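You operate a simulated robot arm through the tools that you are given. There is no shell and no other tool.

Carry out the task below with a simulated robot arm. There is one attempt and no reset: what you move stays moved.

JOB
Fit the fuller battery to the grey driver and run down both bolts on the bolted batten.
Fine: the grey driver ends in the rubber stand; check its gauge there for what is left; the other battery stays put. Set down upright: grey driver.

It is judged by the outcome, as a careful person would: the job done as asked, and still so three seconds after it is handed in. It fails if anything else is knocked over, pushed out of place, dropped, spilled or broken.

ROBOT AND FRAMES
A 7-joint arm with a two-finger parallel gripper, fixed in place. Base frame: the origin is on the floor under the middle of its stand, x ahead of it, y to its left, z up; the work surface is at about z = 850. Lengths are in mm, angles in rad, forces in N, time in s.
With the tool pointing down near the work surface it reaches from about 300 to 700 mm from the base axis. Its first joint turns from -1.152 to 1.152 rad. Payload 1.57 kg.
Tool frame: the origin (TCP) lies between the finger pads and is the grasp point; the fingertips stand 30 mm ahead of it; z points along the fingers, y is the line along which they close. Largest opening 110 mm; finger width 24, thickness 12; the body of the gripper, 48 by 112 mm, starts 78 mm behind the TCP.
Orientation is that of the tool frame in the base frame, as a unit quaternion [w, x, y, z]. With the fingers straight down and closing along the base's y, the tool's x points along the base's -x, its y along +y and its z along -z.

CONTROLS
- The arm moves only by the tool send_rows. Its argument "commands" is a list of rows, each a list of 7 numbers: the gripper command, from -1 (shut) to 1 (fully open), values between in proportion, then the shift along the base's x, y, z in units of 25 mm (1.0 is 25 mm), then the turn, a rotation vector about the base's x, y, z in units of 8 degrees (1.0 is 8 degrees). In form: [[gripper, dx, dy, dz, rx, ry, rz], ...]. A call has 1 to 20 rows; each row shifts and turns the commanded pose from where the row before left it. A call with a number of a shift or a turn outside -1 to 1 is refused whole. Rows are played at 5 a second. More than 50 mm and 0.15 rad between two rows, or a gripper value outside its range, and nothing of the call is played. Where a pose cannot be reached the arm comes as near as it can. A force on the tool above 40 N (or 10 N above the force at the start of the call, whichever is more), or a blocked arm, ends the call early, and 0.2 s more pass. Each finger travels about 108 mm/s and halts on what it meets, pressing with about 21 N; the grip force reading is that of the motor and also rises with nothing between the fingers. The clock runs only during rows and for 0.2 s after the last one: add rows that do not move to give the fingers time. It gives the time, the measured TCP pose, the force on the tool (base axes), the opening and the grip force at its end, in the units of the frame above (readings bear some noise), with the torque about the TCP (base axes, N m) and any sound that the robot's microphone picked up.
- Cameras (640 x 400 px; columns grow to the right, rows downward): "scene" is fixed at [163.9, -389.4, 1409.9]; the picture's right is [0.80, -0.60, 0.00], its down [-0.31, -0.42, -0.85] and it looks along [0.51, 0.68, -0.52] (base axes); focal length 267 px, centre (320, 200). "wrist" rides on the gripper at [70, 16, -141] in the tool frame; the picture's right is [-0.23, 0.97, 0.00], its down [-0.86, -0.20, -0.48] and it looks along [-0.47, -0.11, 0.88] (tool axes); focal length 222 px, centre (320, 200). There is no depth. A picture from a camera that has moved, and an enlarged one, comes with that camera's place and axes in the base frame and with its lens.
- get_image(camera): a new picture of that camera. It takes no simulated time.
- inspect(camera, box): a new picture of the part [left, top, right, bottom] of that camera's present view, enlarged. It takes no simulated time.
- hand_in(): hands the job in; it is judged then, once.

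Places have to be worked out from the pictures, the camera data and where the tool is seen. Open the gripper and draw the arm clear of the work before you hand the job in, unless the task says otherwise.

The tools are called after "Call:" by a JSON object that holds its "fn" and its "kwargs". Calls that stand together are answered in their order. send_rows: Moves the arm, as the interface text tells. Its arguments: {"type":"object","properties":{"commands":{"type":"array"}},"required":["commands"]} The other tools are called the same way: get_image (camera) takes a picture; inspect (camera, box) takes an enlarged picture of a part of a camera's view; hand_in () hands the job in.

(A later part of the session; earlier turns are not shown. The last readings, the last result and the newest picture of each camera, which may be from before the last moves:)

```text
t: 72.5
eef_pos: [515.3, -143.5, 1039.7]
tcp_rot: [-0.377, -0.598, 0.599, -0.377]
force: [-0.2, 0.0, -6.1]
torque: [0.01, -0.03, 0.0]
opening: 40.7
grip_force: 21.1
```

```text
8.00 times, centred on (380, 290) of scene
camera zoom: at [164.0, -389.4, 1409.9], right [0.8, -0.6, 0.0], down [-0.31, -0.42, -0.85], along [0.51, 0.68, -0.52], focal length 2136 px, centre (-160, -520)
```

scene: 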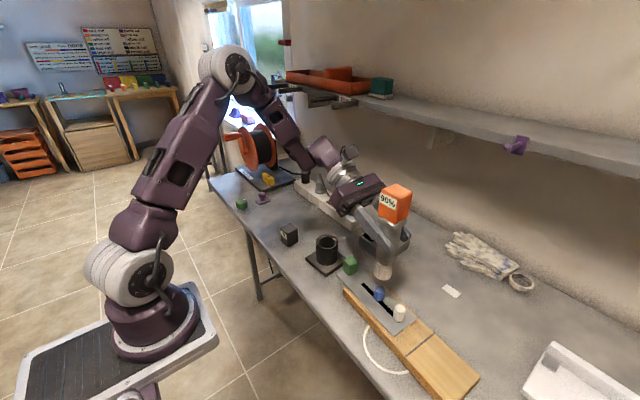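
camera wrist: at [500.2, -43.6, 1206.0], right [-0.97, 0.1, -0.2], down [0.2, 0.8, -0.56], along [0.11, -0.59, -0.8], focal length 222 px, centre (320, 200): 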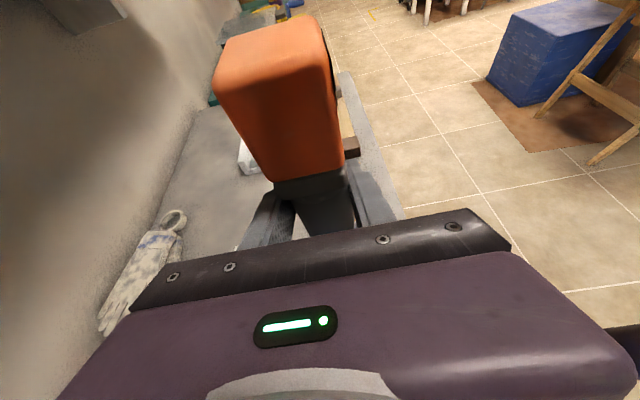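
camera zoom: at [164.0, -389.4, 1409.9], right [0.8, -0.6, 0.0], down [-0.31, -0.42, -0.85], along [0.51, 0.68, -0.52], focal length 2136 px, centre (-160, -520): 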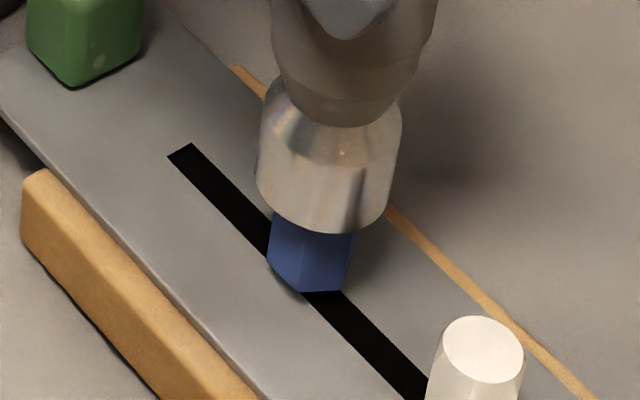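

The socket has started over the bolt head with no contact force. I'll continue down in 2 mm steps.

Call:
{"fn": "send_rows", "kwargs": {"commands": [[-0.9, 0, 0, -0.08, 0, 0, 0], [-0.9, 0, 0, -0.08, 0, 0, 0], [-0.9, 0, 0, -0.08, 0, 0, 0], [-0.9, 0, 0, 0, 0, 0, 0]]}}

Call:
{"fn": "inspect", "kwargs": {"camera": "scene", "box": [355, 265, 405, 315]}}

```text
t: 73.5
eef_pos: [515.0, -141.8, 1032.7]
tcp_rot: [-0.377, -0.598, 0.598, -0.377]
force: [-0.1, -0.3, -5.6]
torque: [-0.01, 0.02, 0.01]
opening: 40.5
grip_force: 20.9
```

```text
8.00 times, centred on (380, 290) of scene
camera zoom: at [164.0, -389.4, 1409.9], right [0.8, -0.6, 0.0], down [-0.31, -0.42, -0.85], along [0.51, 0.68, -0.52], focal length 2136 px, centre (-160, -520)
```

zoom: 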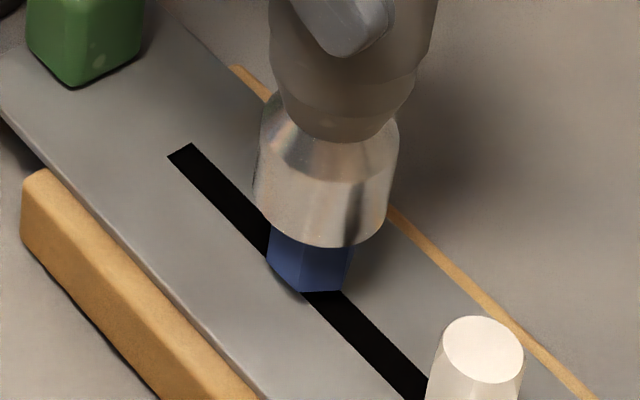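

The socket is sliding over the head freely. I'll continue down.

Call:
{"fn": "send_rows", "kwargs": {"commands": [[-0.9, 0, 0, -0.08, 0, 0, 0], [-0.9, 0, 0, -0.08, 0, 0, 0], [-0.9, 0, 0, -0.08, 0, 0, 0], [-0.9, 0, 0, 0, 0, 0, 0]]}}

Call:
{"fn": "inspect", "kwargs": {"camera": "scene", "box": [355, 265, 405, 315]}}

```text
t: 74.5
eef_pos: [516.7, -142.0, 1028.0]
tcp_rot: [-0.377, -0.598, 0.598, -0.377]
force: [0.5, -0.6, -6.4]
torque: [0.0, 0.01, 0.0]
opening: 40.8
grip_force: 21.3
```

```text
8.00 times, centred on (380, 290) of scene
camera zoom: at [164.0, -389.4, 1409.9], right [0.8, -0.6, 0.0], down [-0.31, -0.42, -0.85], along [0.51, 0.68, -0.52], focal length 2136 px, centre (-160, -520)
```

zoom: 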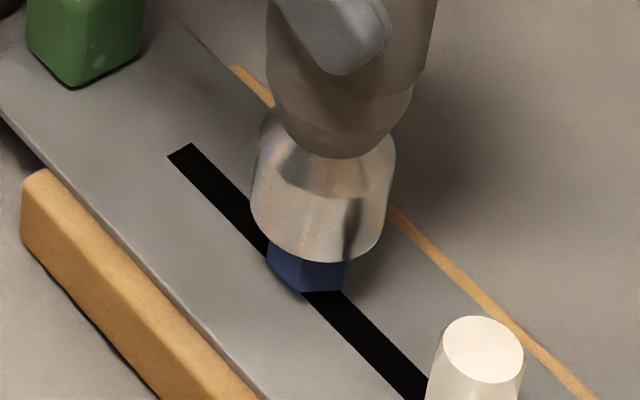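

There's still no contact and the socket is about half over the head. I'll continue in small steps.

Call:
{"fn": "send_rows", "kwargs": {"commands": [[-0.9, 0, 0, -0.08, 0, 0, 0], [-0.9, 0, 0, -0.08, 0, 0, 0], [-0.9, 0, 0, 0, 0, 0, 0]]}}

Call:
{"fn": "send_rows", "kwargs": {"commands": [[-0.9, 0, 0, -0.08, 0, 0, 0], [-0.9, 0, 0, -0.06, 0, 0, 0], [-0.9, 0, 0, 0, 0, 0, 0]]}}

Call:
{"fn": "inspect", "kwargs": {"camera": "scene", "box": [355, 265, 405, 315]}}

```text
t: 75.2
eef_pos: [515.4, -141.0, 1023.3]
tcp_rot: [0.377, 0.598, -0.598, 0.377]
force: [0.6, -0.2, -7.1]
torque: [-0.04, -0.02, -0.01]
opening: 40.7
grip_force: 21.5
```

```text
t: 76.0
eef_pos: [515.1, -141.5, 1020.5]
tcp_rot: [-0.377, -0.598, 0.598, -0.377]
force: [0.1, -0.6, -6.3]
torque: [0.01, 0.01, 0.01]
opening: 40.8
grip_force: 20.6
```

```text
8.00 times, centred on (380, 290) of scene
camera zoom: at [164.0, -389.4, 1409.9], right [0.8, -0.6, 0.0], down [-0.31, -0.42, -0.85], along [0.51, 0.68, -0.52], focal length 2136 px, centre (-160, -520)
```

zoom: 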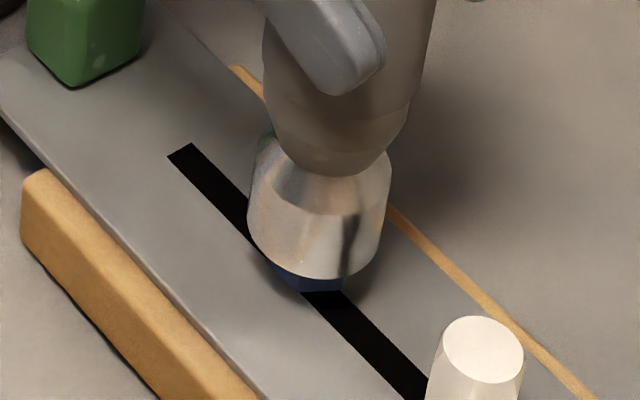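

The head is almost swallowed and there's still no contact force. I'll continue down carefully, 1.5–2 mm at a time.

Call:
{"fn": "send_rows", "kwargs": {"commands": [[-0.9, 0, 0, -0.06, 0, 0, 0], [-0.9, 0, 0, -0.06, 0, 0, 0], [-0.9, 0, 0, 0, 0, 0, 0], [-0.9, 0, 0, 0, 0, 0, 0]]}}

Call:
{"fn": "inspect", "kwargs": {"camera": "scene", "box": [355, 265, 405, 315]}}

```text
t: 77.0
eef_pos: [516.2, -141.6, 1016.6]
tcp_rot: [0.376, 0.599, -0.598, 0.377]
force: [-0.3, 0.1, -5.9]
torque: [-0.02, 0.0, 0.01]
opening: 40.6
grip_force: 21.3
```

```text
8.00 times, centred on (380, 290) of scene
camera zoom: at [164.0, -389.4, 1409.9], right [0.8, -0.6, 0.0], down [-0.31, -0.42, -0.85], along [0.51, 0.68, -0.52], focal length 2136 px, centre (-160, -520)
```

zoom: 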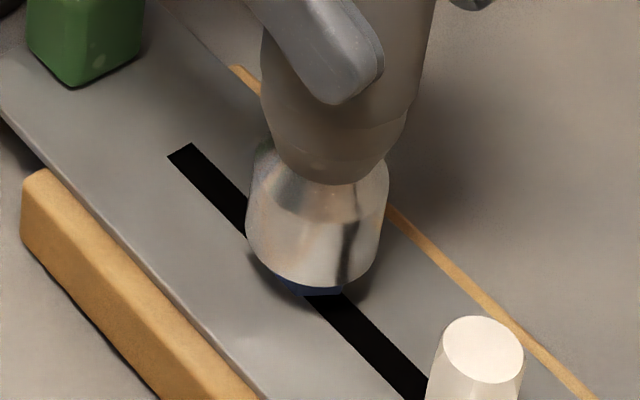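

A sliver of blue still shows under the socket, perhaps a touch lower than before. I'll go on another 3 mm.

Call:
{"fn": "send_rows", "kwargs": {"commands": [[-0.9, 0, 0, -0.06, 0, 0, 0], [-0.9, 0, 0, -0.06, 0, 0, 0], [-0.9, 0, 0, 0, 0, 0, 0], [-0.9, 0, 0, 0, 0, 0, 0]]}}

Call:
{"fn": "inspect", "kwargs": {"camera": "scene", "box": [360, 285, 400, 315]}}

```text
t: 78.0
eef_pos: [513.9, -142.2, 1013.6]
tcp_rot: [0.376, 0.599, -0.598, 0.377]
force: [0.3, 0.0, -6.6]
torque: [0.0, 0.0, 0.01]
opening: 40.9
grip_force: 20.8
```

```text
13.33 times, centred on (380, 300) of scene
camera zoom: at [164.0, -389.4, 1409.9], right [0.8, -0.6, 0.0], down [-0.31, -0.42, -0.85], along [0.51, 0.68, -0.52], focal length 3561 px, centre (-480, -1133)
```

zoom: 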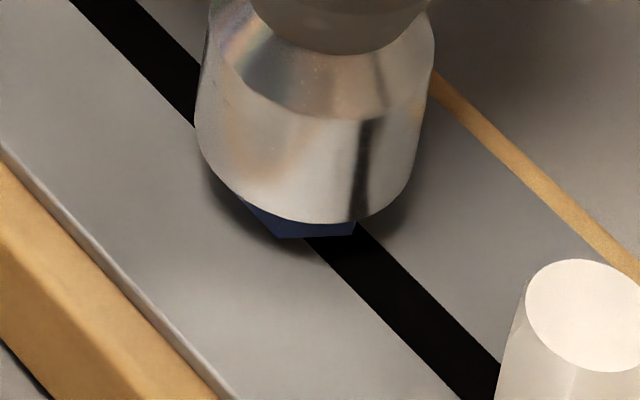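

The bottom of the blue head has moved down about 3.6 mm with the driver, so the bolt is being run down. I'll keep following it until it seats and force appears.

Call:
{"fn": "send_rows", "kwargs": {"commands": [[-0.9, 0, 0, -0.04, 0, 0, 0], [-0.9, 0, 0, -0.04, 0, 0, 0], [-0.9, 0, 0, -0.04, 0, 0, 0], [-0.9, 0, 0, 0, 0, 0, 0], [-0.9, 0, 0, 0, 0, 0, 0]]}}

Call:
{"fn": "inspect", "kwargs": {"camera": "scene", "box": [360, 285, 400, 315]}}

Call:
{"fn": "inspect", "kwargs": {"camera": "scene", "box": [370, 170, 430, 220]}}

```text
t: 79.2
eef_pos: [515.4, -142.2, 1010.8]
tcp_rot: [0.377, 0.599, -0.598, 0.377]
force: [-0.8, 0.5, -5.6]
torque: [0.02, -0.05, -0.03]
opening: 40.5
grip_force: 20.8
```

```text
13.33 times, centred on (380, 300) of scene
camera zoom: at [164.0, -389.4, 1409.9], right [0.8, -0.6, 0.0], down [-0.31, -0.42, -0.85], along [0.51, 0.68, -0.52], focal length 3561 px, centre (-480, -1133)
```

zoom: 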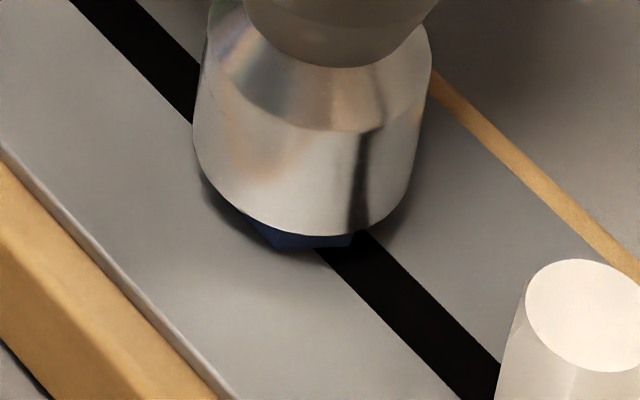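

```text
8.00 times, centred on (400, 195) of scene
camera zoom: at [164.0, -389.4, 1409.9], right [0.8, -0.6, 0.0], down [-0.31, -0.42, -0.85], along [0.51, 0.68, -0.52], focal length 2136 px, centre (-320, 240)
```

zoom: 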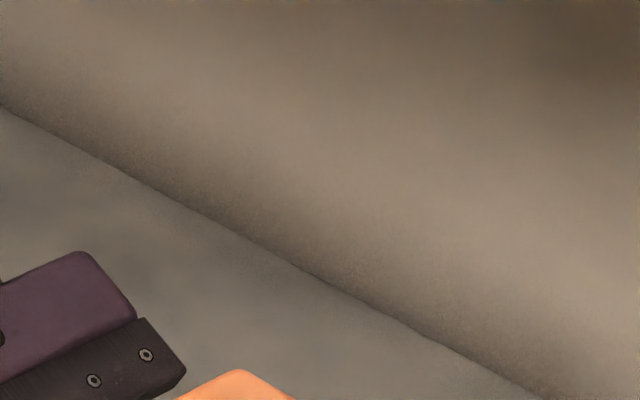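

The bolt keeps following the driver down. I'll look at the battery label for changes and continue.

Call:
{"fn": "inspect", "kwargs": {"camera": "scene", "box": [360, 195, 430, 265]}}

Call:
{"fn": "send_rows", "kwargs": {"commands": [[-0.9, 0, 0, -0.04, 0, 0, 0], [-0.9, 0, 0, -0.04, 0, 0, 0], [-0.9, 0, 0, -0.04, 0, 0, 0], [-0.9, 0, 0, 0, 0, 0, 0], [-0.9, 0, 0, 0, 0, 0, 0]]}}

Call:
{"fn": "inspect", "kwargs": {"camera": "scene", "box": [360, 285, 400, 315]}}

```text
5.71 times, centred on (395, 230) of scene
camera zoom: at [164.0, -389.4, 1409.9], right [0.8, -0.6, 0.0], down [-0.31, -0.42, -0.85], along [0.51, 0.68, -0.52], focal length 1526 px, centre (-109, 29)
```

zoom: 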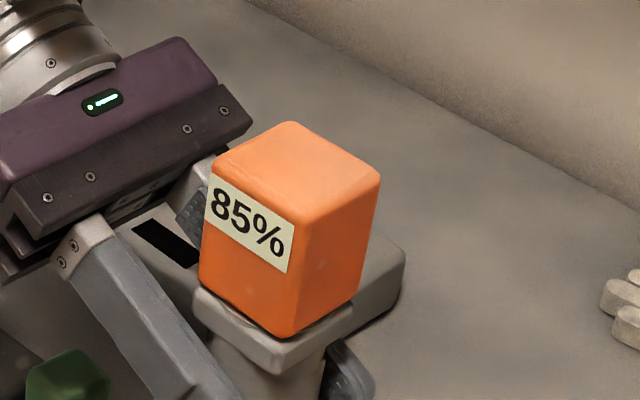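

```text
t: 80.5
eef_pos: [515.2, -141.1, 1008.3]
tcp_rot: [-0.377, -0.598, 0.598, -0.377]
force: [-0.4, 1.0, 5.9]
torque: [0.19, 0.06, 0.0]
opening: 40.7
grip_force: 21.0
```

```text
13.33 times, centred on (380, 300) of scene
camera zoom: at [163.8, -389.3, 1410.0], right [0.8, -0.6, 0.0], down [-0.31, -0.42, -0.85], along [0.51, 0.68, -0.52], focal length 3561 px, centre (-480, -1133)
```

zoom: 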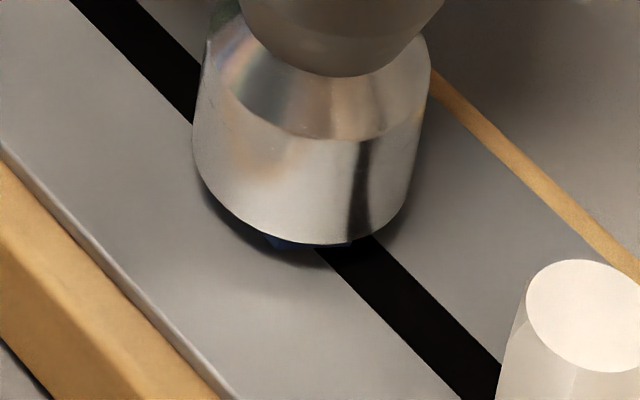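

The battery now reads 85%, so the driver really is running the bolt. About 12 N of contact has appeared; I'll press a little more to confirm it's seated.

Call:
{"fn": "send_rows", "kwargs": {"commands": [[-0.9, 0, 0, -0.03, 0, 0, 0], [-0.9, 0, 0, 0, 0, 0, 0], [-0.9, 0, 0, 0, 0, 0, 0], [-0.9, 0, 0, 0, 0, 0, 0]]}}

Call:
{"fn": "inspect", "kwargs": {"camera": "scene", "box": [360, 285, 400, 315]}}

Call:
{"fn": "inspect", "kwargs": {"camera": "scene", "box": [360, 195, 430, 265]}}

```text
t: 81.5
eef_pos: [514.2, -142.0, 1009.0]
tcp_rot: [-0.377, -0.597, 0.599, -0.377]
force: [4.4, 0.6, 25.9]
torque: [0.04, -0.28, 0.03]
opening: 40.4
grip_force: 20.9
```

```text
13.33 times, centred on (380, 300) of scene
camera zoom: at [163.6, -389.2, 1410.0], right [0.8, -0.6, 0.0], down [-0.31, -0.42, -0.85], along [0.51, 0.68, -0.52], focal length 3561 px, centre (-480, -1133)
```

zoom: 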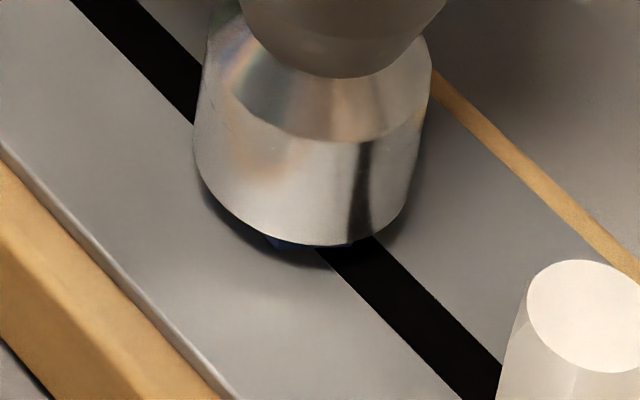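

```text
5.71 times, centred on (395, 230) of scene
camera zoom: at [163.6, -389.2, 1410.0], right [0.8, -0.6, 0.0], down [-0.31, -0.42, -0.85], along [0.51, 0.68, -0.52], focal length 1526 px, centre (-109, 29)
```

zoom: 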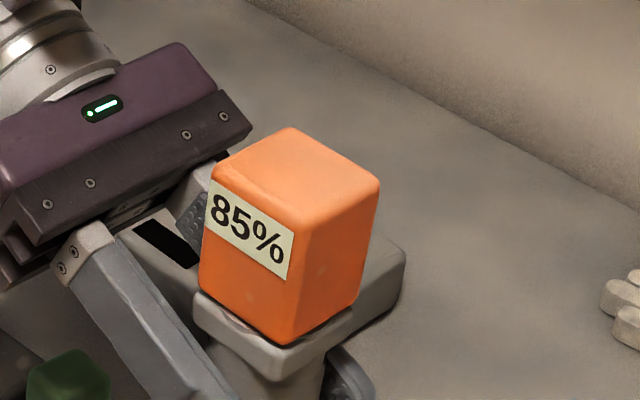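

The force rises steeply to about 32 N above the hanging load, a hard stop: the blue bolt appears seated. I'll hold a moment, then ease up and lift off to inspect the head.

Call:
{"fn": "send_rows", "kwargs": {"commands": [[-0.9, 0, 0, 0, 0, 0, 0], [-0.9, 0, 0, 0, 0, 0, 0], [-0.9, 0, 0, 0, 0, 0, 0], [-0.9, 0, 0, 0, 0, 0, 0], [-0.9, 0, 0, 0.08, 0, 0, 0], [-0.9, 0, 0, 0.2, 0, 0, 0], [-0.9, 0, 0, 0.4, 0, 0, 0], [-0.9, 0, 0, 0.5, 0, 0, 0], [-0.9, 0, 0, 0.5, 0, 0, 0], [-0.9, 0, 0, 0.5, 0, 0, 0], [-0.9, 0, 0, 0.4, 0, 0, 0], [-0.9, 0, 0, 0, 0, 0, 0]]}}

Call:
{"fn": "inspect", "kwargs": {"camera": "scene", "box": [355, 255, 415, 325]}}

Call:
{"fn": "inspect", "kwargs": {"camera": "scene", "box": [350, 160, 430, 280]}}

```text
t: 84.0
eef_pos: [515.6, -141.8, 1072.3]
tcp_rot: [0.377, 0.598, -0.598, 0.377]
force: [-0.1, 0.9, -5.7]
torque: [0.0, -0.05, 0.01]
opening: 40.6
grip_force: 20.5
```

```text
5.71 times, centred on (385, 290) of scene
camera zoom: at [164.0, -389.4, 1409.9], right [0.8, -0.6, 0.0], down [-0.31, -0.42, -0.85], along [0.51, 0.68, -0.52], focal length 1526 px, centre (-51, -314)
```

zoom: 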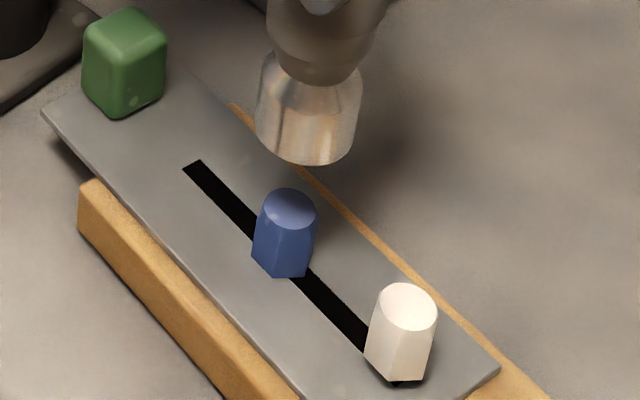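

```text
3.33 times, centred on (390, 220) of scene
camera zoom: at [164.0, -389.4, 1409.9], right [0.8, -0.6, 0.0], down [-0.31, -0.42, -0.85], along [0.51, 0.68, -0.52], focal length 890 px, centre (87, 133)
```

zoom: 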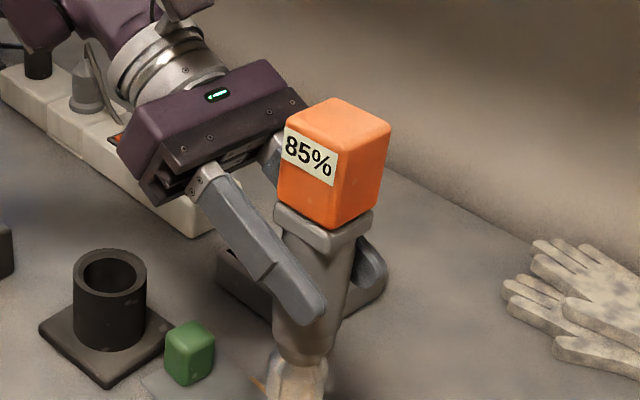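

The blue head is now about 6 mm lower and flush to the plate, the battery reads 85%, and the plate hasn't moved. The white bolt is offset (-4.2, -60) mm from blue, so I'll move over it.

Call:
{"fn": "send_rows", "kwargs": {"commands": [[-0.9, -0.04, -0.4, 0, 0, 0, 0], [-0.9, -0.04, -0.7, 0, 0, 0, 0], [-0.9, -0.04, -0.7, 0, 0, 0, 0], [-0.9, -0.04, -0.4, 0, 0, 0, 0], [-0.9, -0.008, -0.2, 0, 0, 0, 0], [-0.9, 0, 0, -0.5, 0, 0, 0], [-0.9, 0, 0, -0.4, 0, 0, 0], [-0.9, 0, 0, -0.1, 0, 0, 0], [-0.9, 0, 0, 0, 0, 0, 0], [-0.9, 0, 0, 0, 0, 0, 0]]}}

Call:
{"fn": "inspect", "kwargs": {"camera": "scene", "box": [375, 285, 425, 335]}}

Call:
{"fn": "get_image", "kwargs": {"camera": "scene"}}

```text
t: 86.2
eef_pos: [511.0, -201.2, 1047.5]
tcp_rot: [0.377, 0.598, -0.598, 0.377]
force: [0.0, 0.3, -6.1]
torque: [-0.03, -0.02, -0.01]
opening: 40.6
grip_force: 21.4
```

```text
8.00 times, centred on (400, 310) of scene
camera zoom: at [164.0, -389.4, 1409.9], right [0.8, -0.6, 0.0], down [-0.31, -0.42, -0.85], along [0.51, 0.68, -0.52], focal length 2136 px, centre (-320, -680)
```

zoom: 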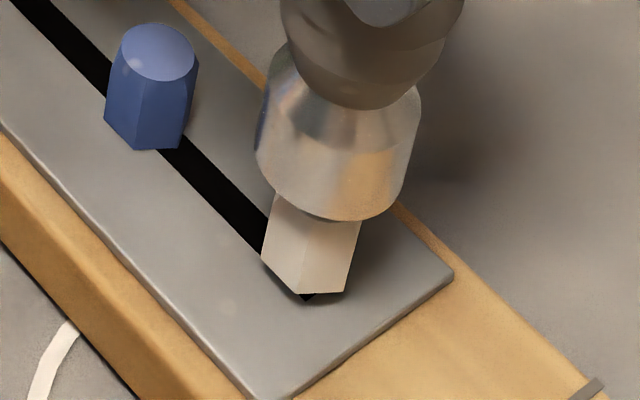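

```text
taken
```

scene: 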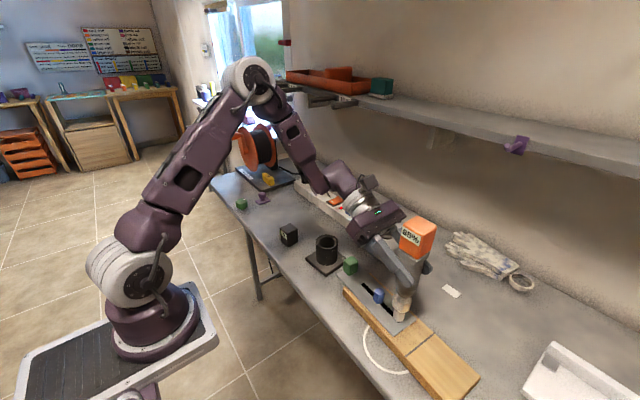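

The socket is poised above the white head. I'll zoom in more to measure the lateral offset.

Call:
{"fn": "inspect", "kwargs": {"camera": "scene", "box": [385, 290, 417, 322]}}

```text
12.50 times, centred on (401, 306) of scene
camera zoom: at [164.0, -389.4, 1409.9], right [0.8, -0.6, 0.0], down [-0.31, -0.42, -0.85], along [0.51, 0.68, -0.52], focal length 3338 px, centre (-692, -1125)
```

zoom: 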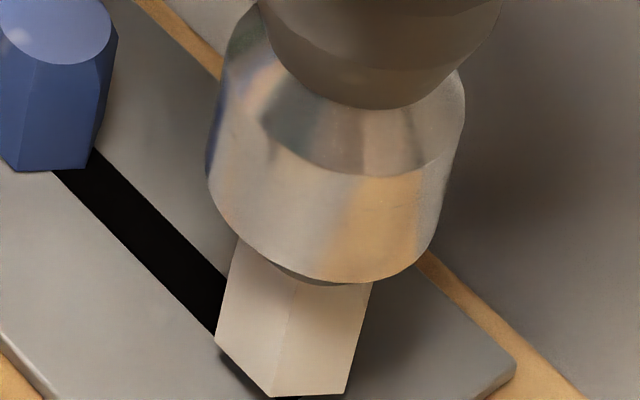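

Laterally the socket is aligned with the white bolt within about 0.3 mm, and the white head seems to stand about 4 mm higher than blue did. I'll nudge 0.5 mm in x and go down in small steps.

Call:
{"fn": "send_rows", "kwargs": {"commands": [[-0.9, -0.02, 0, 0, 0, 0, 0], [-0.9, 0, 0, -0.08, 0, 0, 0], [-0.9, 0, 0, -0.08, 0, 0, 0], [-0.9, 0, 0, -0.08, 0, 0, 0], [-0.9, 0, 0, -0.08, 0, 0, 0], [-0.9, 0, 0, 0, 0, 0, 0]]}}

Call:
{"fn": "inspect", "kwargs": {"camera": "scene", "box": [375, 285, 425, 335]}}

```text
t: 87.7
eef_pos: [510.1, -201.5, 1039.1]
tcp_rot: [0.377, 0.599, -0.598, 0.377]
force: [-0.8, 0.8, -5.8]
torque: [-0.03, 0.03, 0.02]
opening: 40.5
grip_force: 20.9
```

```text
8.00 times, centred on (400, 310) of scene
camera zoom: at [164.0, -389.4, 1409.9], right [0.8, -0.6, 0.0], down [-0.31, -0.42, -0.85], along [0.51, 0.68, -0.52], focal length 2136 px, centre (-320, -680)
```

zoom: 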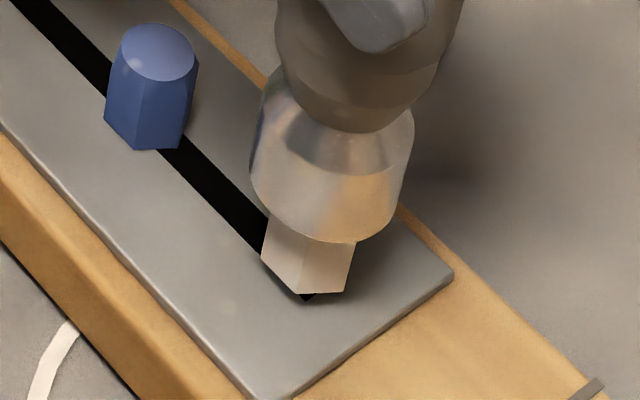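

There's no contact force, so the socket is passing over the white head. I'll continue down.

Call:
{"fn": "send_rows", "kwargs": {"commands": [[-0.9, 0, 0, -0.08, 0, 0, 0], [-0.9, 0, 0, -0.08, 0, 0, 0], [-0.9, 0, 0, -0.08, 0, 0, 0], [-0.9, 0, 0, -0.08, 0, 0, 0], [-0.9, 0, 0, -0.06, 0, 0, 0], [-0.9, 0, 0, 0, 0, 0, 0]]}}

Call:
{"fn": "inspect", "kwargs": {"camera": "scene", "box": [375, 285, 425, 335]}}

```text
t: 89.0
eef_pos: [510.5, -201.6, 1028.7]
tcp_rot: [0.377, 0.598, -0.598, 0.377]
force: [0.0, -0.6, -5.8]
torque: [-0.04, 0.03, -0.01]
opening: 40.7
grip_force: 21.0
```

```text
8.00 times, centred on (400, 310) of scene
camera zoom: at [164.0, -389.4, 1409.9], right [0.8, -0.6, 0.0], down [-0.31, -0.42, -0.85], along [0.51, 0.68, -0.52], focal length 2136 px, centre (-320, -680)
```

zoom: 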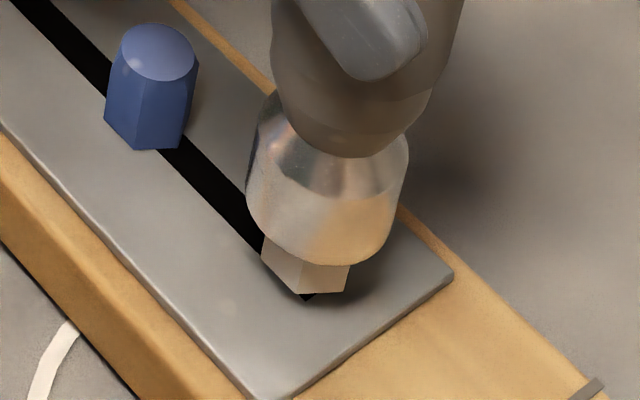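

The socket is deep over the white head and still free. I'll keep following down in 1.5 mm steps.

Call:
{"fn": "send_rows", "kwargs": {"commands": [[-0.9, 0, 0, -0.06, 0, 0, 0], [-0.9, 0, 0, -0.06, 0, 0, 0], [-0.9, 0, 0, -0.06, 0, 0, 0], [-0.9, 0, 0, -0.06, 0, 0, 0], [-0.9, 0, 0, 0, 0, 0, 0]]}}

Call:
{"fn": "inspect", "kwargs": {"camera": "scene", "box": [375, 285, 425, 335]}}

Call:
{"fn": "inspect", "kwargs": {"camera": "scene", "box": [380, 200, 450, 270]}}

```text
t: 90.2
eef_pos: [511.4, -201.9, 1023.5]
tcp_rot: [0.376, 0.599, -0.599, 0.376]
force: [-0.4, -0.2, -6.2]
torque: [-0.01, 0.03, 0.02]
opening: 40.3
grip_force: 21.3
```

```text
8.00 times, centred on (400, 310) of scene
camera zoom: at [164.0, -389.4, 1409.9], right [0.8, -0.6, 0.0], down [-0.31, -0.42, -0.85], along [0.51, 0.68, -0.52], focal length 2136 px, centre (-320, -680)
```

zoom: 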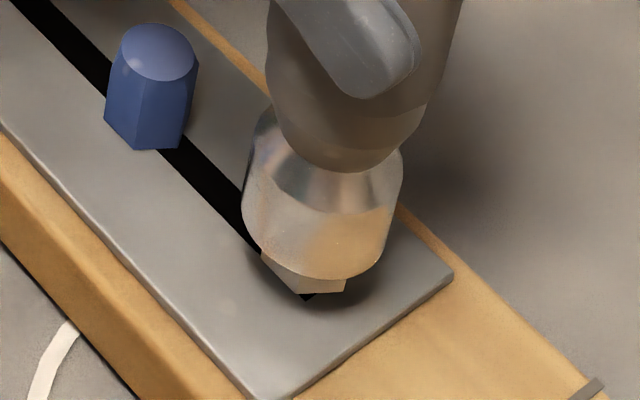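

```text
5.71 times, centred on (415, 235) of scene
camera zoom: at [164.0, -389.4, 1409.9], right [0.8, -0.6, 0.0], down [-0.31, -0.42, -0.85], along [0.51, 0.68, -0.52], focal length 1526 px, centre (-223, 0)
```

zoom: 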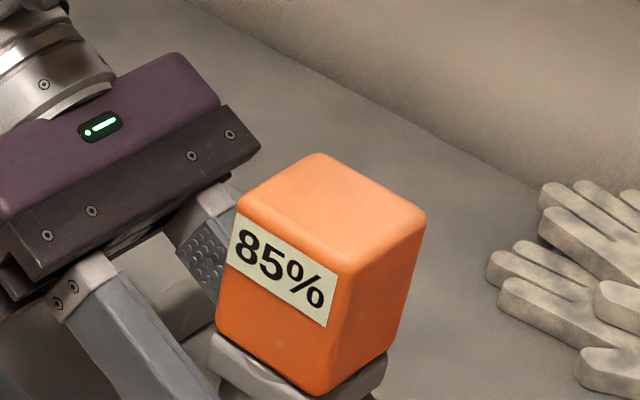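

The battery still reads 85% and the white head hasn't started moving. I'll continue down.

Call:
{"fn": "send_rows", "kwargs": {"commands": [[-0.9, 0, 0, -0.05, 0, 0, 0], [-0.9, 0, 0, -0.05, 0, 0, 0], [-0.9, 0, 0, -0.05, 0, 0, 0], [-0.9, 0, 0, -0.05, 0, 0, 0], [-0.9, 0, 0, 0, 0, 0, 0]]}}

Call:
{"fn": "inspect", "kwargs": {"camera": "scene", "box": [375, 285, 425, 335]}}

Call:
{"fn": "inspect", "kwargs": {"camera": "scene", "box": [380, 200, 450, 270]}}

```text
t: 91.5
eef_pos: [511.8, -203.1, 1018.8]
tcp_rot: [-0.377, -0.598, 0.598, -0.377]
force: [0.6, -0.2, -6.4]
torque: [-0.03, -0.01, 0.01]
opening: 40.4
grip_force: 20.8
```

```text
8.00 times, centred on (400, 310) of scene
camera zoom: at [164.0, -389.4, 1409.9], right [0.8, -0.6, 0.0], down [-0.31, -0.42, -0.85], along [0.51, 0.68, -0.52], focal length 2136 px, centre (-320, -680)
```

zoom: 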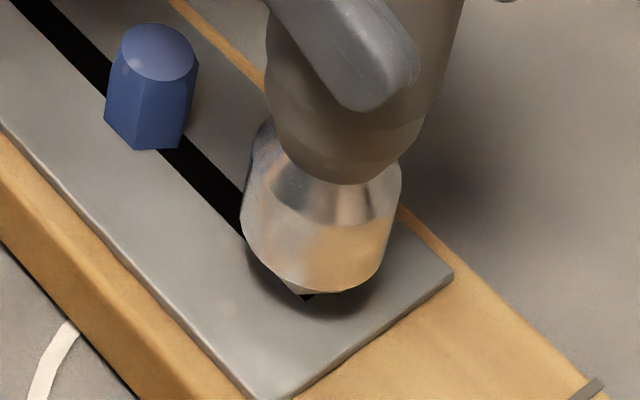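

```text
5.71 times, centred on (415, 235) of scene
camera zoom: at [164.0, -389.4, 1409.9], right [0.8, -0.6, 0.0], down [-0.31, -0.42, -0.85], along [0.51, 0.68, -0.52], focal length 1526 px, centre (-223, 0)
```

zoom: 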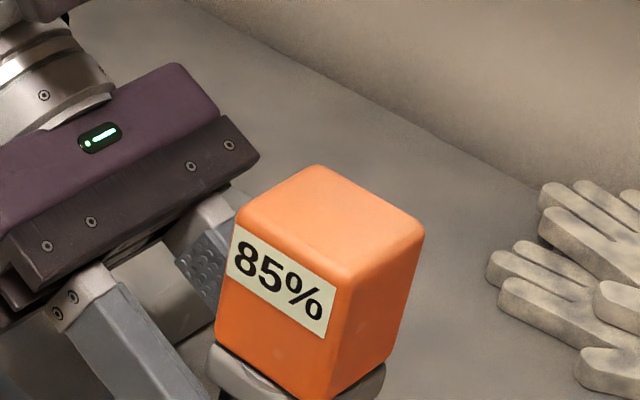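

The driver may have shifted in my grip when I pressed on the blue bolt. I'll look at the whole driver now to check its tilt and position relative to the fingers.

Call:
{"fn": "inspect", "kwargs": {"camera": "scene", "box": [350, 200, 450, 340]}}

Call:
{"fn": "inspect", "kwargs": {"camera": "wrist", "box": [180, 0, 440, 240]}}

Call:
{"fn": "inspect", "kwargs": {"camera": "scene", "box": [380, 240, 430, 300]}}

```text
2.86 times, centred on (400, 270) of scene
camera zoom: at [164.0, -389.4, 1409.9], right [0.8, -0.6, 0.0], down [-0.31, -0.42, -0.85], along [0.51, 0.68, -0.52], focal length 763 px, centre (91, 0)
```

zoom: 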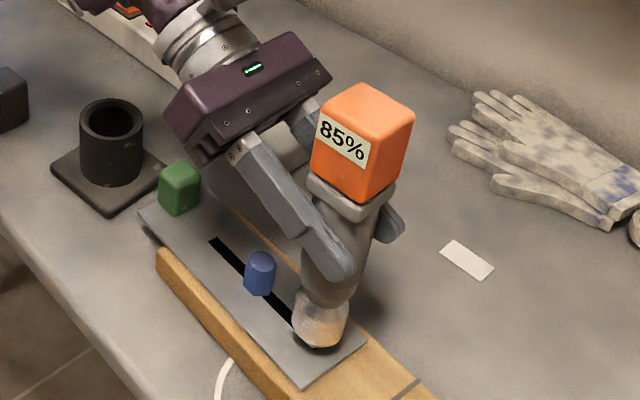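

```text
1.67 times, centred on (310, 120) of wrist
camera zoom: at [494.9, -103.8, 1141.7], right [-0.97, 0.1, -0.2], down [0.2, 0.8, -0.56], along [0.11, -0.59, -0.8], focal length 370 px, centre (337, 333)
```

zoom: 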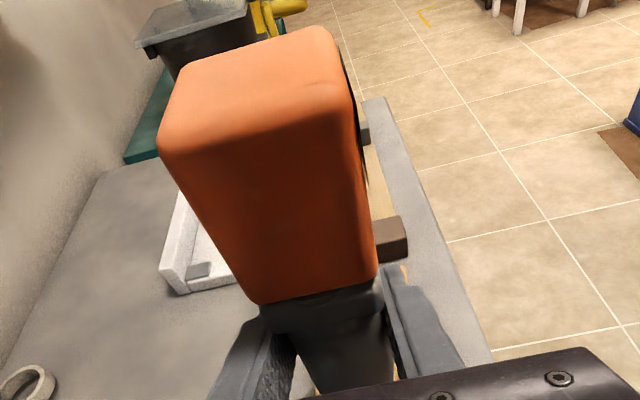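

```text
6.67 times, centred on (405, 270) of scene
camera zoom: at [164.0, -389.4, 1409.9], right [0.8, -0.6, 0.0], down [-0.31, -0.42, -0.85], along [0.51, 0.68, -0.52], focal length 1780 px, centre (-247, -267)
```

zoom: 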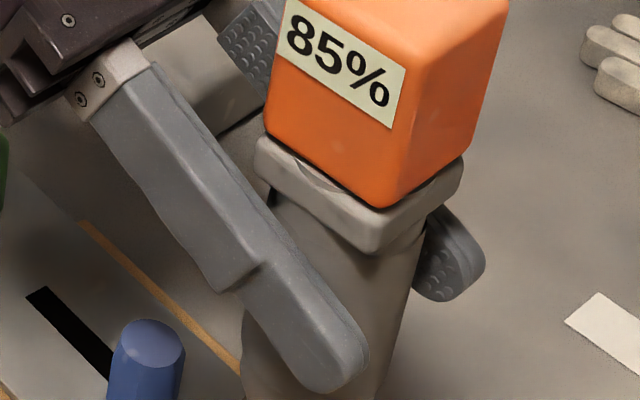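

The hand-to-driver geometry is unchanged, with the battery in the same place in the wrist view and the driver vertical. The nose/bolt geometry also matches the blue case, where the bolt engaged near TCP z≈1017. I'll continue down.

Call:
{"fn": "send_rows", "kwargs": {"commands": [[-0.9, 0, 0, -0.04, 0, 0, 0], [-0.9, 0, 0, -0.04, 0, 0, 0], [-0.9, 0, 0, -0.04, 0, 0, 0], [-0.9, 0, 0, 0, 0, 0, 0], [-0.9, 0, 0, 0, 0, 0, 0]]}}

Call:
{"fn": "inspect", "kwargs": {"camera": "scene", "box": [380, 200, 450, 270]}}

Call:
{"fn": "inspect", "kwargs": {"camera": "scene", "box": [375, 285, 425, 335]}}

```text
t: 92.7
eef_pos: [510.9, -201.6, 1017.3]
tcp_rot: [0.377, 0.599, -0.598, 0.377]
force: [0.3, -0.6, -5.8]
torque: [0.01, 0.02, -0.02]
opening: 40.6
grip_force: 21.7
```

```text
5.71 times, centred on (415, 235) of scene
camera zoom: at [164.0, -389.4, 1409.9], right [0.8, -0.6, 0.0], down [-0.31, -0.42, -0.85], along [0.51, 0.68, -0.52], focal length 1526 px, centre (-223, 0)
```

zoom: 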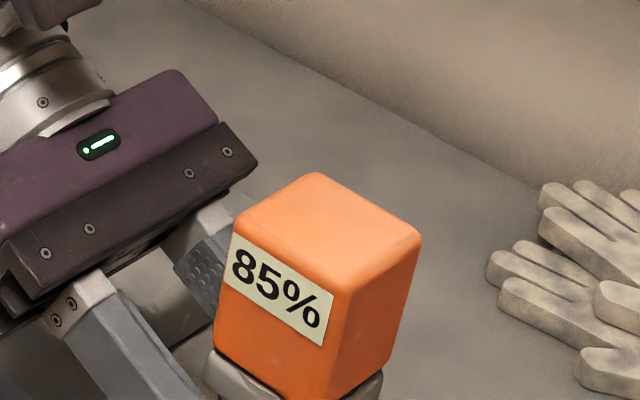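

```text
8.00 times, centred on (400, 310) of scene
camera zoom: at [164.0, -389.4, 1409.9], right [0.8, -0.6, 0.0], down [-0.31, -0.42, -0.85], along [0.51, 0.68, -0.52], focal length 2136 px, centre (-320, -680)
```

zoom: 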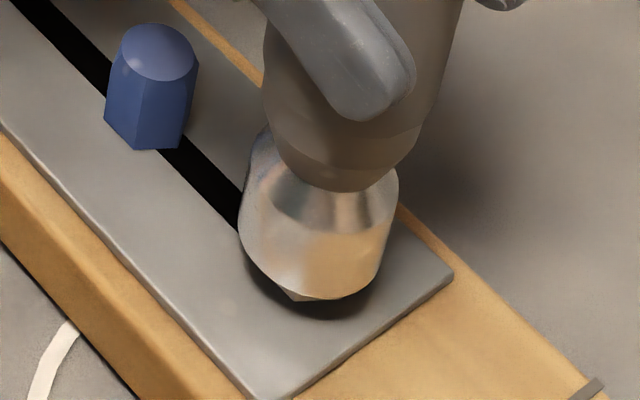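

A white sliver under the rim seems to have moved down, so it may be engaging now. I'll continue in 1 mm steps.

Call:
{"fn": "send_rows", "kwargs": {"commands": [[-0.9, 0, 0, -0.04, 0, 0, 0], [-0.9, 0, 0, -0.04, 0, 0, 0], [-0.9, 0, 0, -0.04, 0, 0, 0], [-0.9, 0, 0, 0, 0, 0, 0], [-0.9, 0, 0, 0, 0, 0, 0]]}}

Call:
{"fn": "inspect", "kwargs": {"camera": "scene", "box": [380, 205, 450, 275]}}

Call:
{"fn": "inspect", "kwargs": {"camera": "scene", "box": [380, 300, 420, 330]}}

```text
t: 93.8
eef_pos: [509.9, -202.0, 1012.6]
tcp_rot: [0.377, 0.598, -0.598, 0.377]
force: [-0.5, 0.1, -6.2]
torque: [-0.01, 0.02, 0.0]
opening: 40.5
grip_force: 20.9
```

```text
5.71 times, centred on (415, 240) of scene
camera zoom: at [164.0, -389.4, 1409.9], right [0.8, -0.6, 0.0], down [-0.31, -0.42, -0.85], along [0.51, 0.68, -0.52], focal length 1526 px, centre (-223, -29)
```

zoom: 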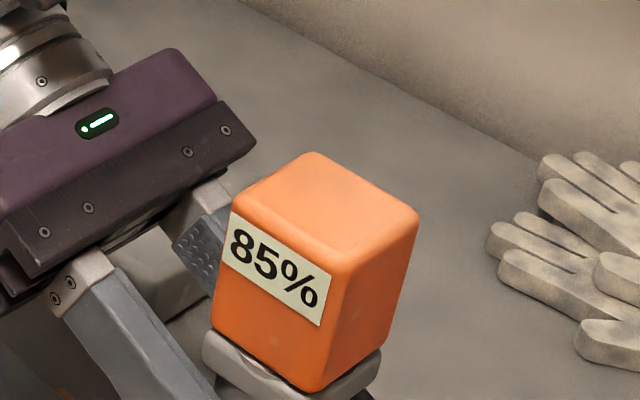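

```text
13.33 times, centred on (400, 315) of scene
camera zoom: at [164.0, -389.4, 1409.9], right [0.8, -0.6, 0.0], down [-0.31, -0.42, -0.85], along [0.51, 0.68, -0.52], focal length 3561 px, centre (-747, -1333)
```

zoom: 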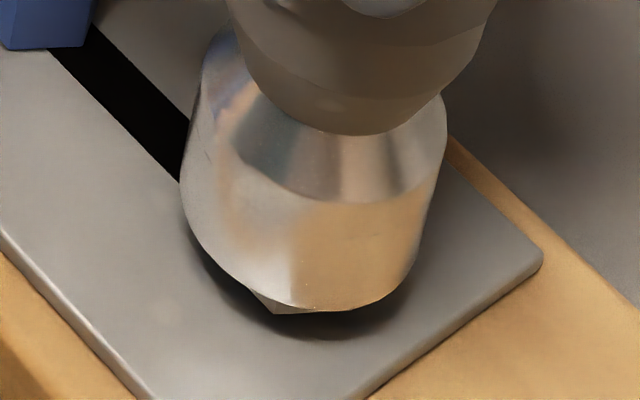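

The white head has moved down several millimetres with the driver, so it's running. I'll continue to the hard stop.

Call:
{"fn": "send_rows", "kwargs": {"commands": [[-0.9, 0, 0, -0.04, 0, 0, 0], [-0.9, 0, 0, -0.04, 0, 0, 0], [-0.9, 0, 0, -0.04, 0, 0, 0], [-0.9, 0, 0, 0, 0, 0, 0], [-0.9, 0, 0, 0, 0, 0, 0]]}}

Call:
{"fn": "inspect", "kwargs": {"camera": "scene", "box": [380, 205, 450, 275]}}

Call:
{"fn": "inspect", "kwargs": {"camera": "scene", "box": [380, 300, 420, 330]}}

```text
t: 95.0
eef_pos: [510.2, -201.0, 1010.3]
tcp_rot: [0.377, 0.599, -0.598, 0.377]
force: [0.3, -0.5, -5.3]
torque: [-0.02, -0.02, -0.01]
opening: 40.4
grip_force: 20.9
```

```text
5.71 times, centred on (415, 240) of scene
camera zoom: at [164.0, -389.4, 1409.9], right [0.8, -0.6, 0.0], down [-0.31, -0.42, -0.85], along [0.51, 0.68, -0.52], focal length 1526 px, centre (-223, -29)
```

zoom: 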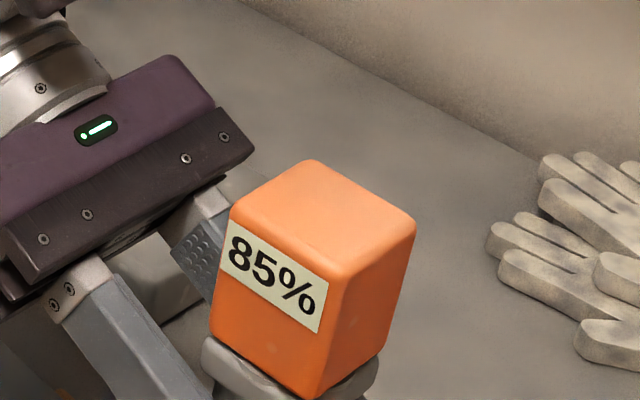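

```text
13.33 times, centred on (400, 315) of scene
camera zoom: at [164.0, -389.4, 1409.9], right [0.8, -0.6, 0.0], down [-0.31, -0.42, -0.85], along [0.51, 0.68, -0.52], focal length 3561 px, centre (-747, -1333)
```

zoom: 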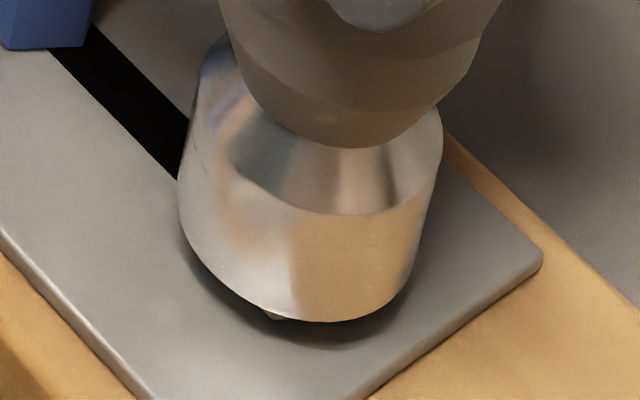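

There's no stop yet. I'll continue with 1 mm steps and watch the force.

Call:
{"fn": "send_rows", "kwargs": {"commands": [[-0.9, 0, 0, -0.04, 0, 0, 0], [-0.9, 0, 0, -0.04, 0, 0, 0], [-0.9, 0, 0, 0, 0, 0, 0], [-0.9, 0, 0, 0, 0, 0, 0]]}}

Call:
{"fn": "inspect", "kwargs": {"camera": "scene", "box": [380, 205, 450, 275]}}

Call:
{"fn": "inspect", "kwargs": {"camera": "scene", "box": [380, 300, 420, 330]}}

```text
t: 96.0
eef_pos: [508.9, -201.9, 1008.8]
tcp_rot: [-0.377, -0.597, 0.599, -0.378]
force: [-1.0, 3.5, 18.2]
torque: [0.37, 0.16, -0.04]
opening: 40.6
grip_force: 20.7
```

```text
5.71 times, centred on (415, 240) of scene
camera zoom: at [163.6, -389.2, 1410.0], right [0.8, -0.6, 0.0], down [-0.31, -0.42, -0.85], along [0.51, 0.68, -0.52], focal length 1526 px, centre (-223, -29)
```

zoom: 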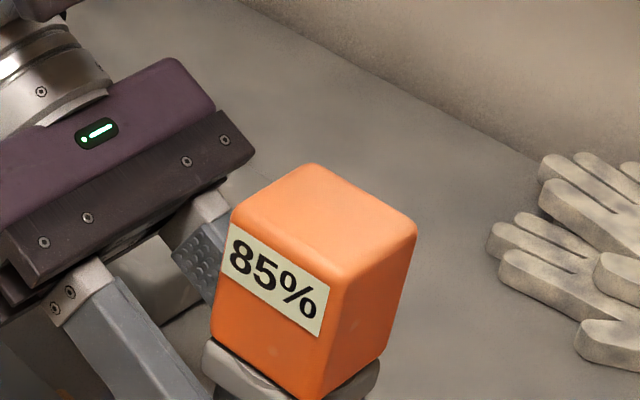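

```text
13.33 times, centred on (400, 315) of scene
camera zoom: at [163.6, -389.2, 1410.0], right [0.8, -0.6, 0.0], down [-0.31, -0.42, -0.85], along [0.51, 0.68, -0.52], focal length 3561 px, centre (-747, -1333)
```

zoom: 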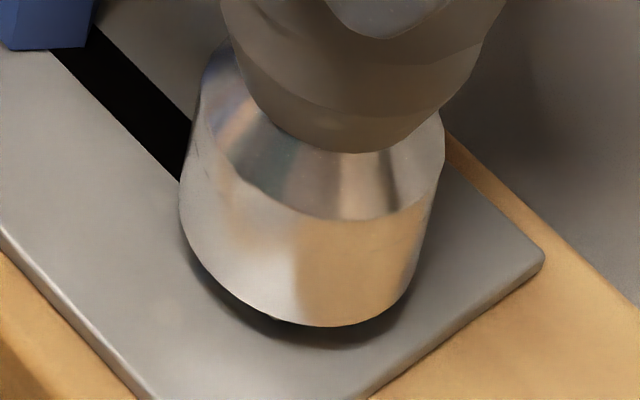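

There's a hard stop at the same height as for the blue bolt, about 24 N above the hanging load. I'll press slightly more and hold, then check the gauge.

Call:
{"fn": "send_rows", "kwargs": {"commands": [[-0.9, 0, 0, -0.02, 0, 0, 0], [-0.9, 0, 0, 0, 0, 0, 0], [-0.9, 0, 0, 0, 0, 0, 0], [-0.9, 0, 0, 0, 0, 0, 0], [-0.9, 0, 0, 0, 0, 0, 0], [-0.9, 0, 0, 0, 0, 0, 0], [-0.9, 0, 0, 0, 0, 0, 0]]}}

Call:
{"fn": "inspect", "kwargs": {"camera": "scene", "box": [380, 205, 450, 275]}}

Call:
{"fn": "inspect", "kwargs": {"camera": "scene", "box": [380, 300, 420, 330]}}

```text
t: 97.7
eef_pos: [510.8, -201.6, 1007.3]
tcp_rot: [-0.378, -0.597, 0.598, -0.378]
force: [3.7, -0.8, 32.1]
torque: [-0.18, -0.37, 0.0]
opening: 40.5
grip_force: 20.9
```

```text
5.71 times, centred on (415, 240) of scene
camera zoom: at [163.5, -389.2, 1410.0], right [0.8, -0.6, 0.0], down [-0.31, -0.42, -0.85], along [0.51, 0.68, -0.52], focal length 1526 px, centre (-223, -29)
```

zoom: 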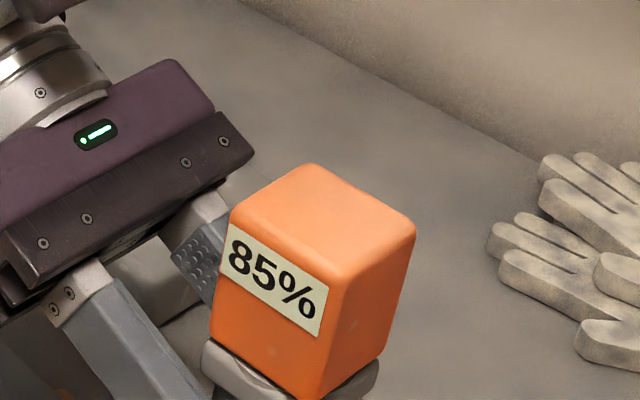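

```text
13.33 times, centred on (400, 315) of scene
camera zoom: at [163.5, -389.2, 1410.0], right [0.8, -0.6, 0.0], down [-0.31, -0.42, -0.85], along [0.51, 0.68, -0.52], focal length 3561 px, centre (-747, -1333)
```

zoom: 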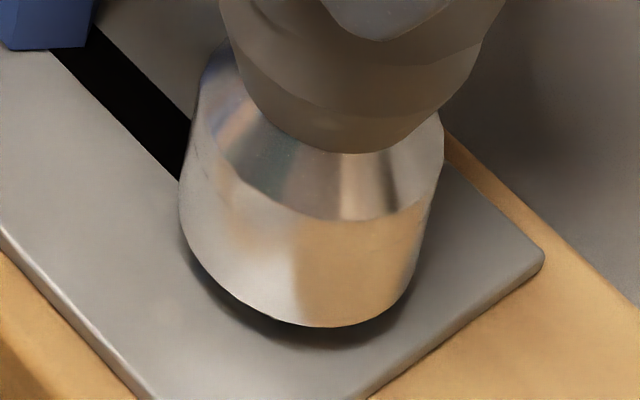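

The gauge still shows 85% at the stop. I'll ease up and lift off to see how the white head sits compared with the blue.

Call:
{"fn": "send_rows", "kwargs": {"commands": [[-0.9, 0, 0, 0.08, 0, 0, 0], [-0.9, 0, 0, 0.2, 0, 0, 0], [-0.9, 0, 0, 0.4, 0, 0, 0], [-0.9, 0, 0, 0.5, 0, 0, 0], [-0.9, 0, 0, 0.5, 0, 0, 0], [-0.9, 0, 0, 0.5, 0, 0, 0], [-0.9, 0, 0, 0.5, 0, 0, 0], [-0.9, 0, 0, 0, 0, 0, 0]]}}

Call:
{"fn": "inspect", "kwargs": {"camera": "scene", "box": [365, 275, 415, 325]}}

Call:
{"fn": "inspect", "kwargs": {"camera": "scene", "box": [370, 170, 450, 290]}}

```text
t: 99.5
eef_pos: [509.7, -202.2, 1074.3]
tcp_rot: [0.377, 0.599, -0.598, 0.377]
force: [0.0, 0.3, -6.2]
torque: [-0.01, -0.02, 0.0]
opening: 40.6
grip_force: 20.9
```

```text
8.00 times, centred on (390, 300) of scene
camera zoom: at [164.0, -389.4, 1409.9], right [0.8, -0.6, 0.0], down [-0.31, -0.42, -0.85], along [0.51, 0.68, -0.52], focal length 2136 px, centre (-240, -600)
```

zoom: 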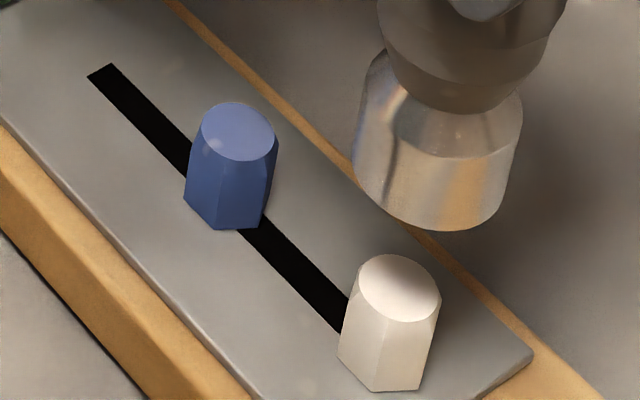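

```text
3.33 times, centred on (410, 230) of scene
camera zoom: at [164.0, -389.4, 1409.9], right [0.8, -0.6, 0.0], down [-0.31, -0.42, -0.85], along [0.51, 0.68, -0.52], focal length 890 px, centre (20, 100)
```

zoom: 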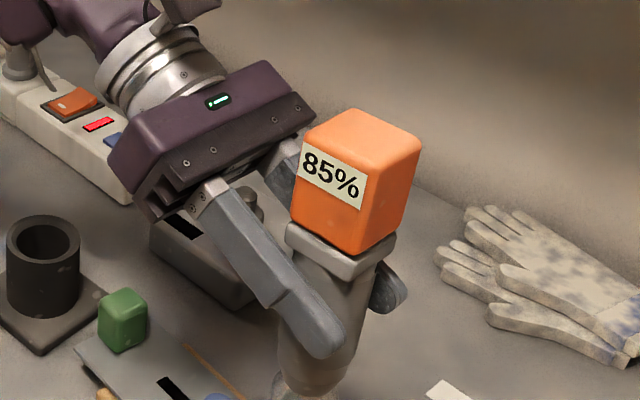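

Both heads have dropped by about 7 mm. I'll zoom in on their bases to make sure neither has a gap above the plate.

Call:
{"fn": "inspect", "kwargs": {"camera": "scene", "box": [388, 305, 412, 329]}}

Call:
{"fn": "inspect", "kwargs": {"camera": "scene", "box": [368, 284, 392, 308]}}

```text
16.00 times, centred on (400, 317) of scene
camera zoom: at [164.0, -389.4, 1409.9], right [0.8, -0.6, 0.0], down [-0.31, -0.42, -0.85], along [0.51, 0.68, -0.52], focal length 4273 px, centre (-960, -1672)
```

zoom: 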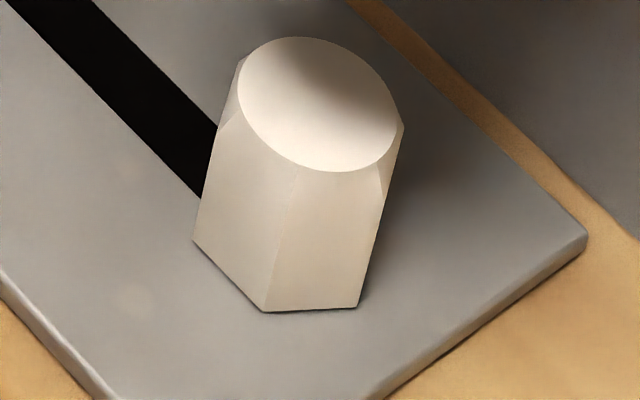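

```text
16.00 times, centred on (380, 296) of scene
camera zoom: at [164.0, -389.4, 1409.9], right [0.8, -0.6, 0.0], down [-0.31, -0.42, -0.85], along [0.51, 0.68, -0.52], focal length 4273 px, centre (-640, -1336)
```

zoom: 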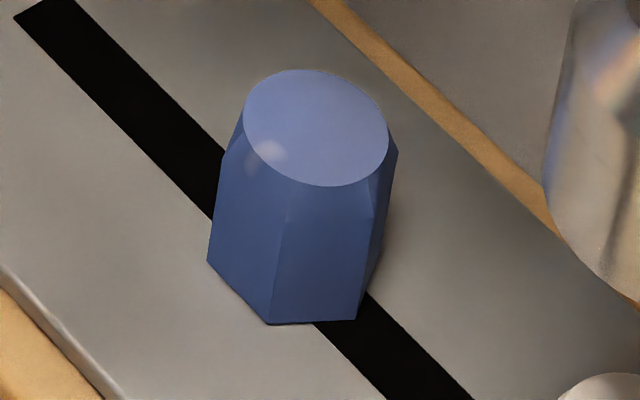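

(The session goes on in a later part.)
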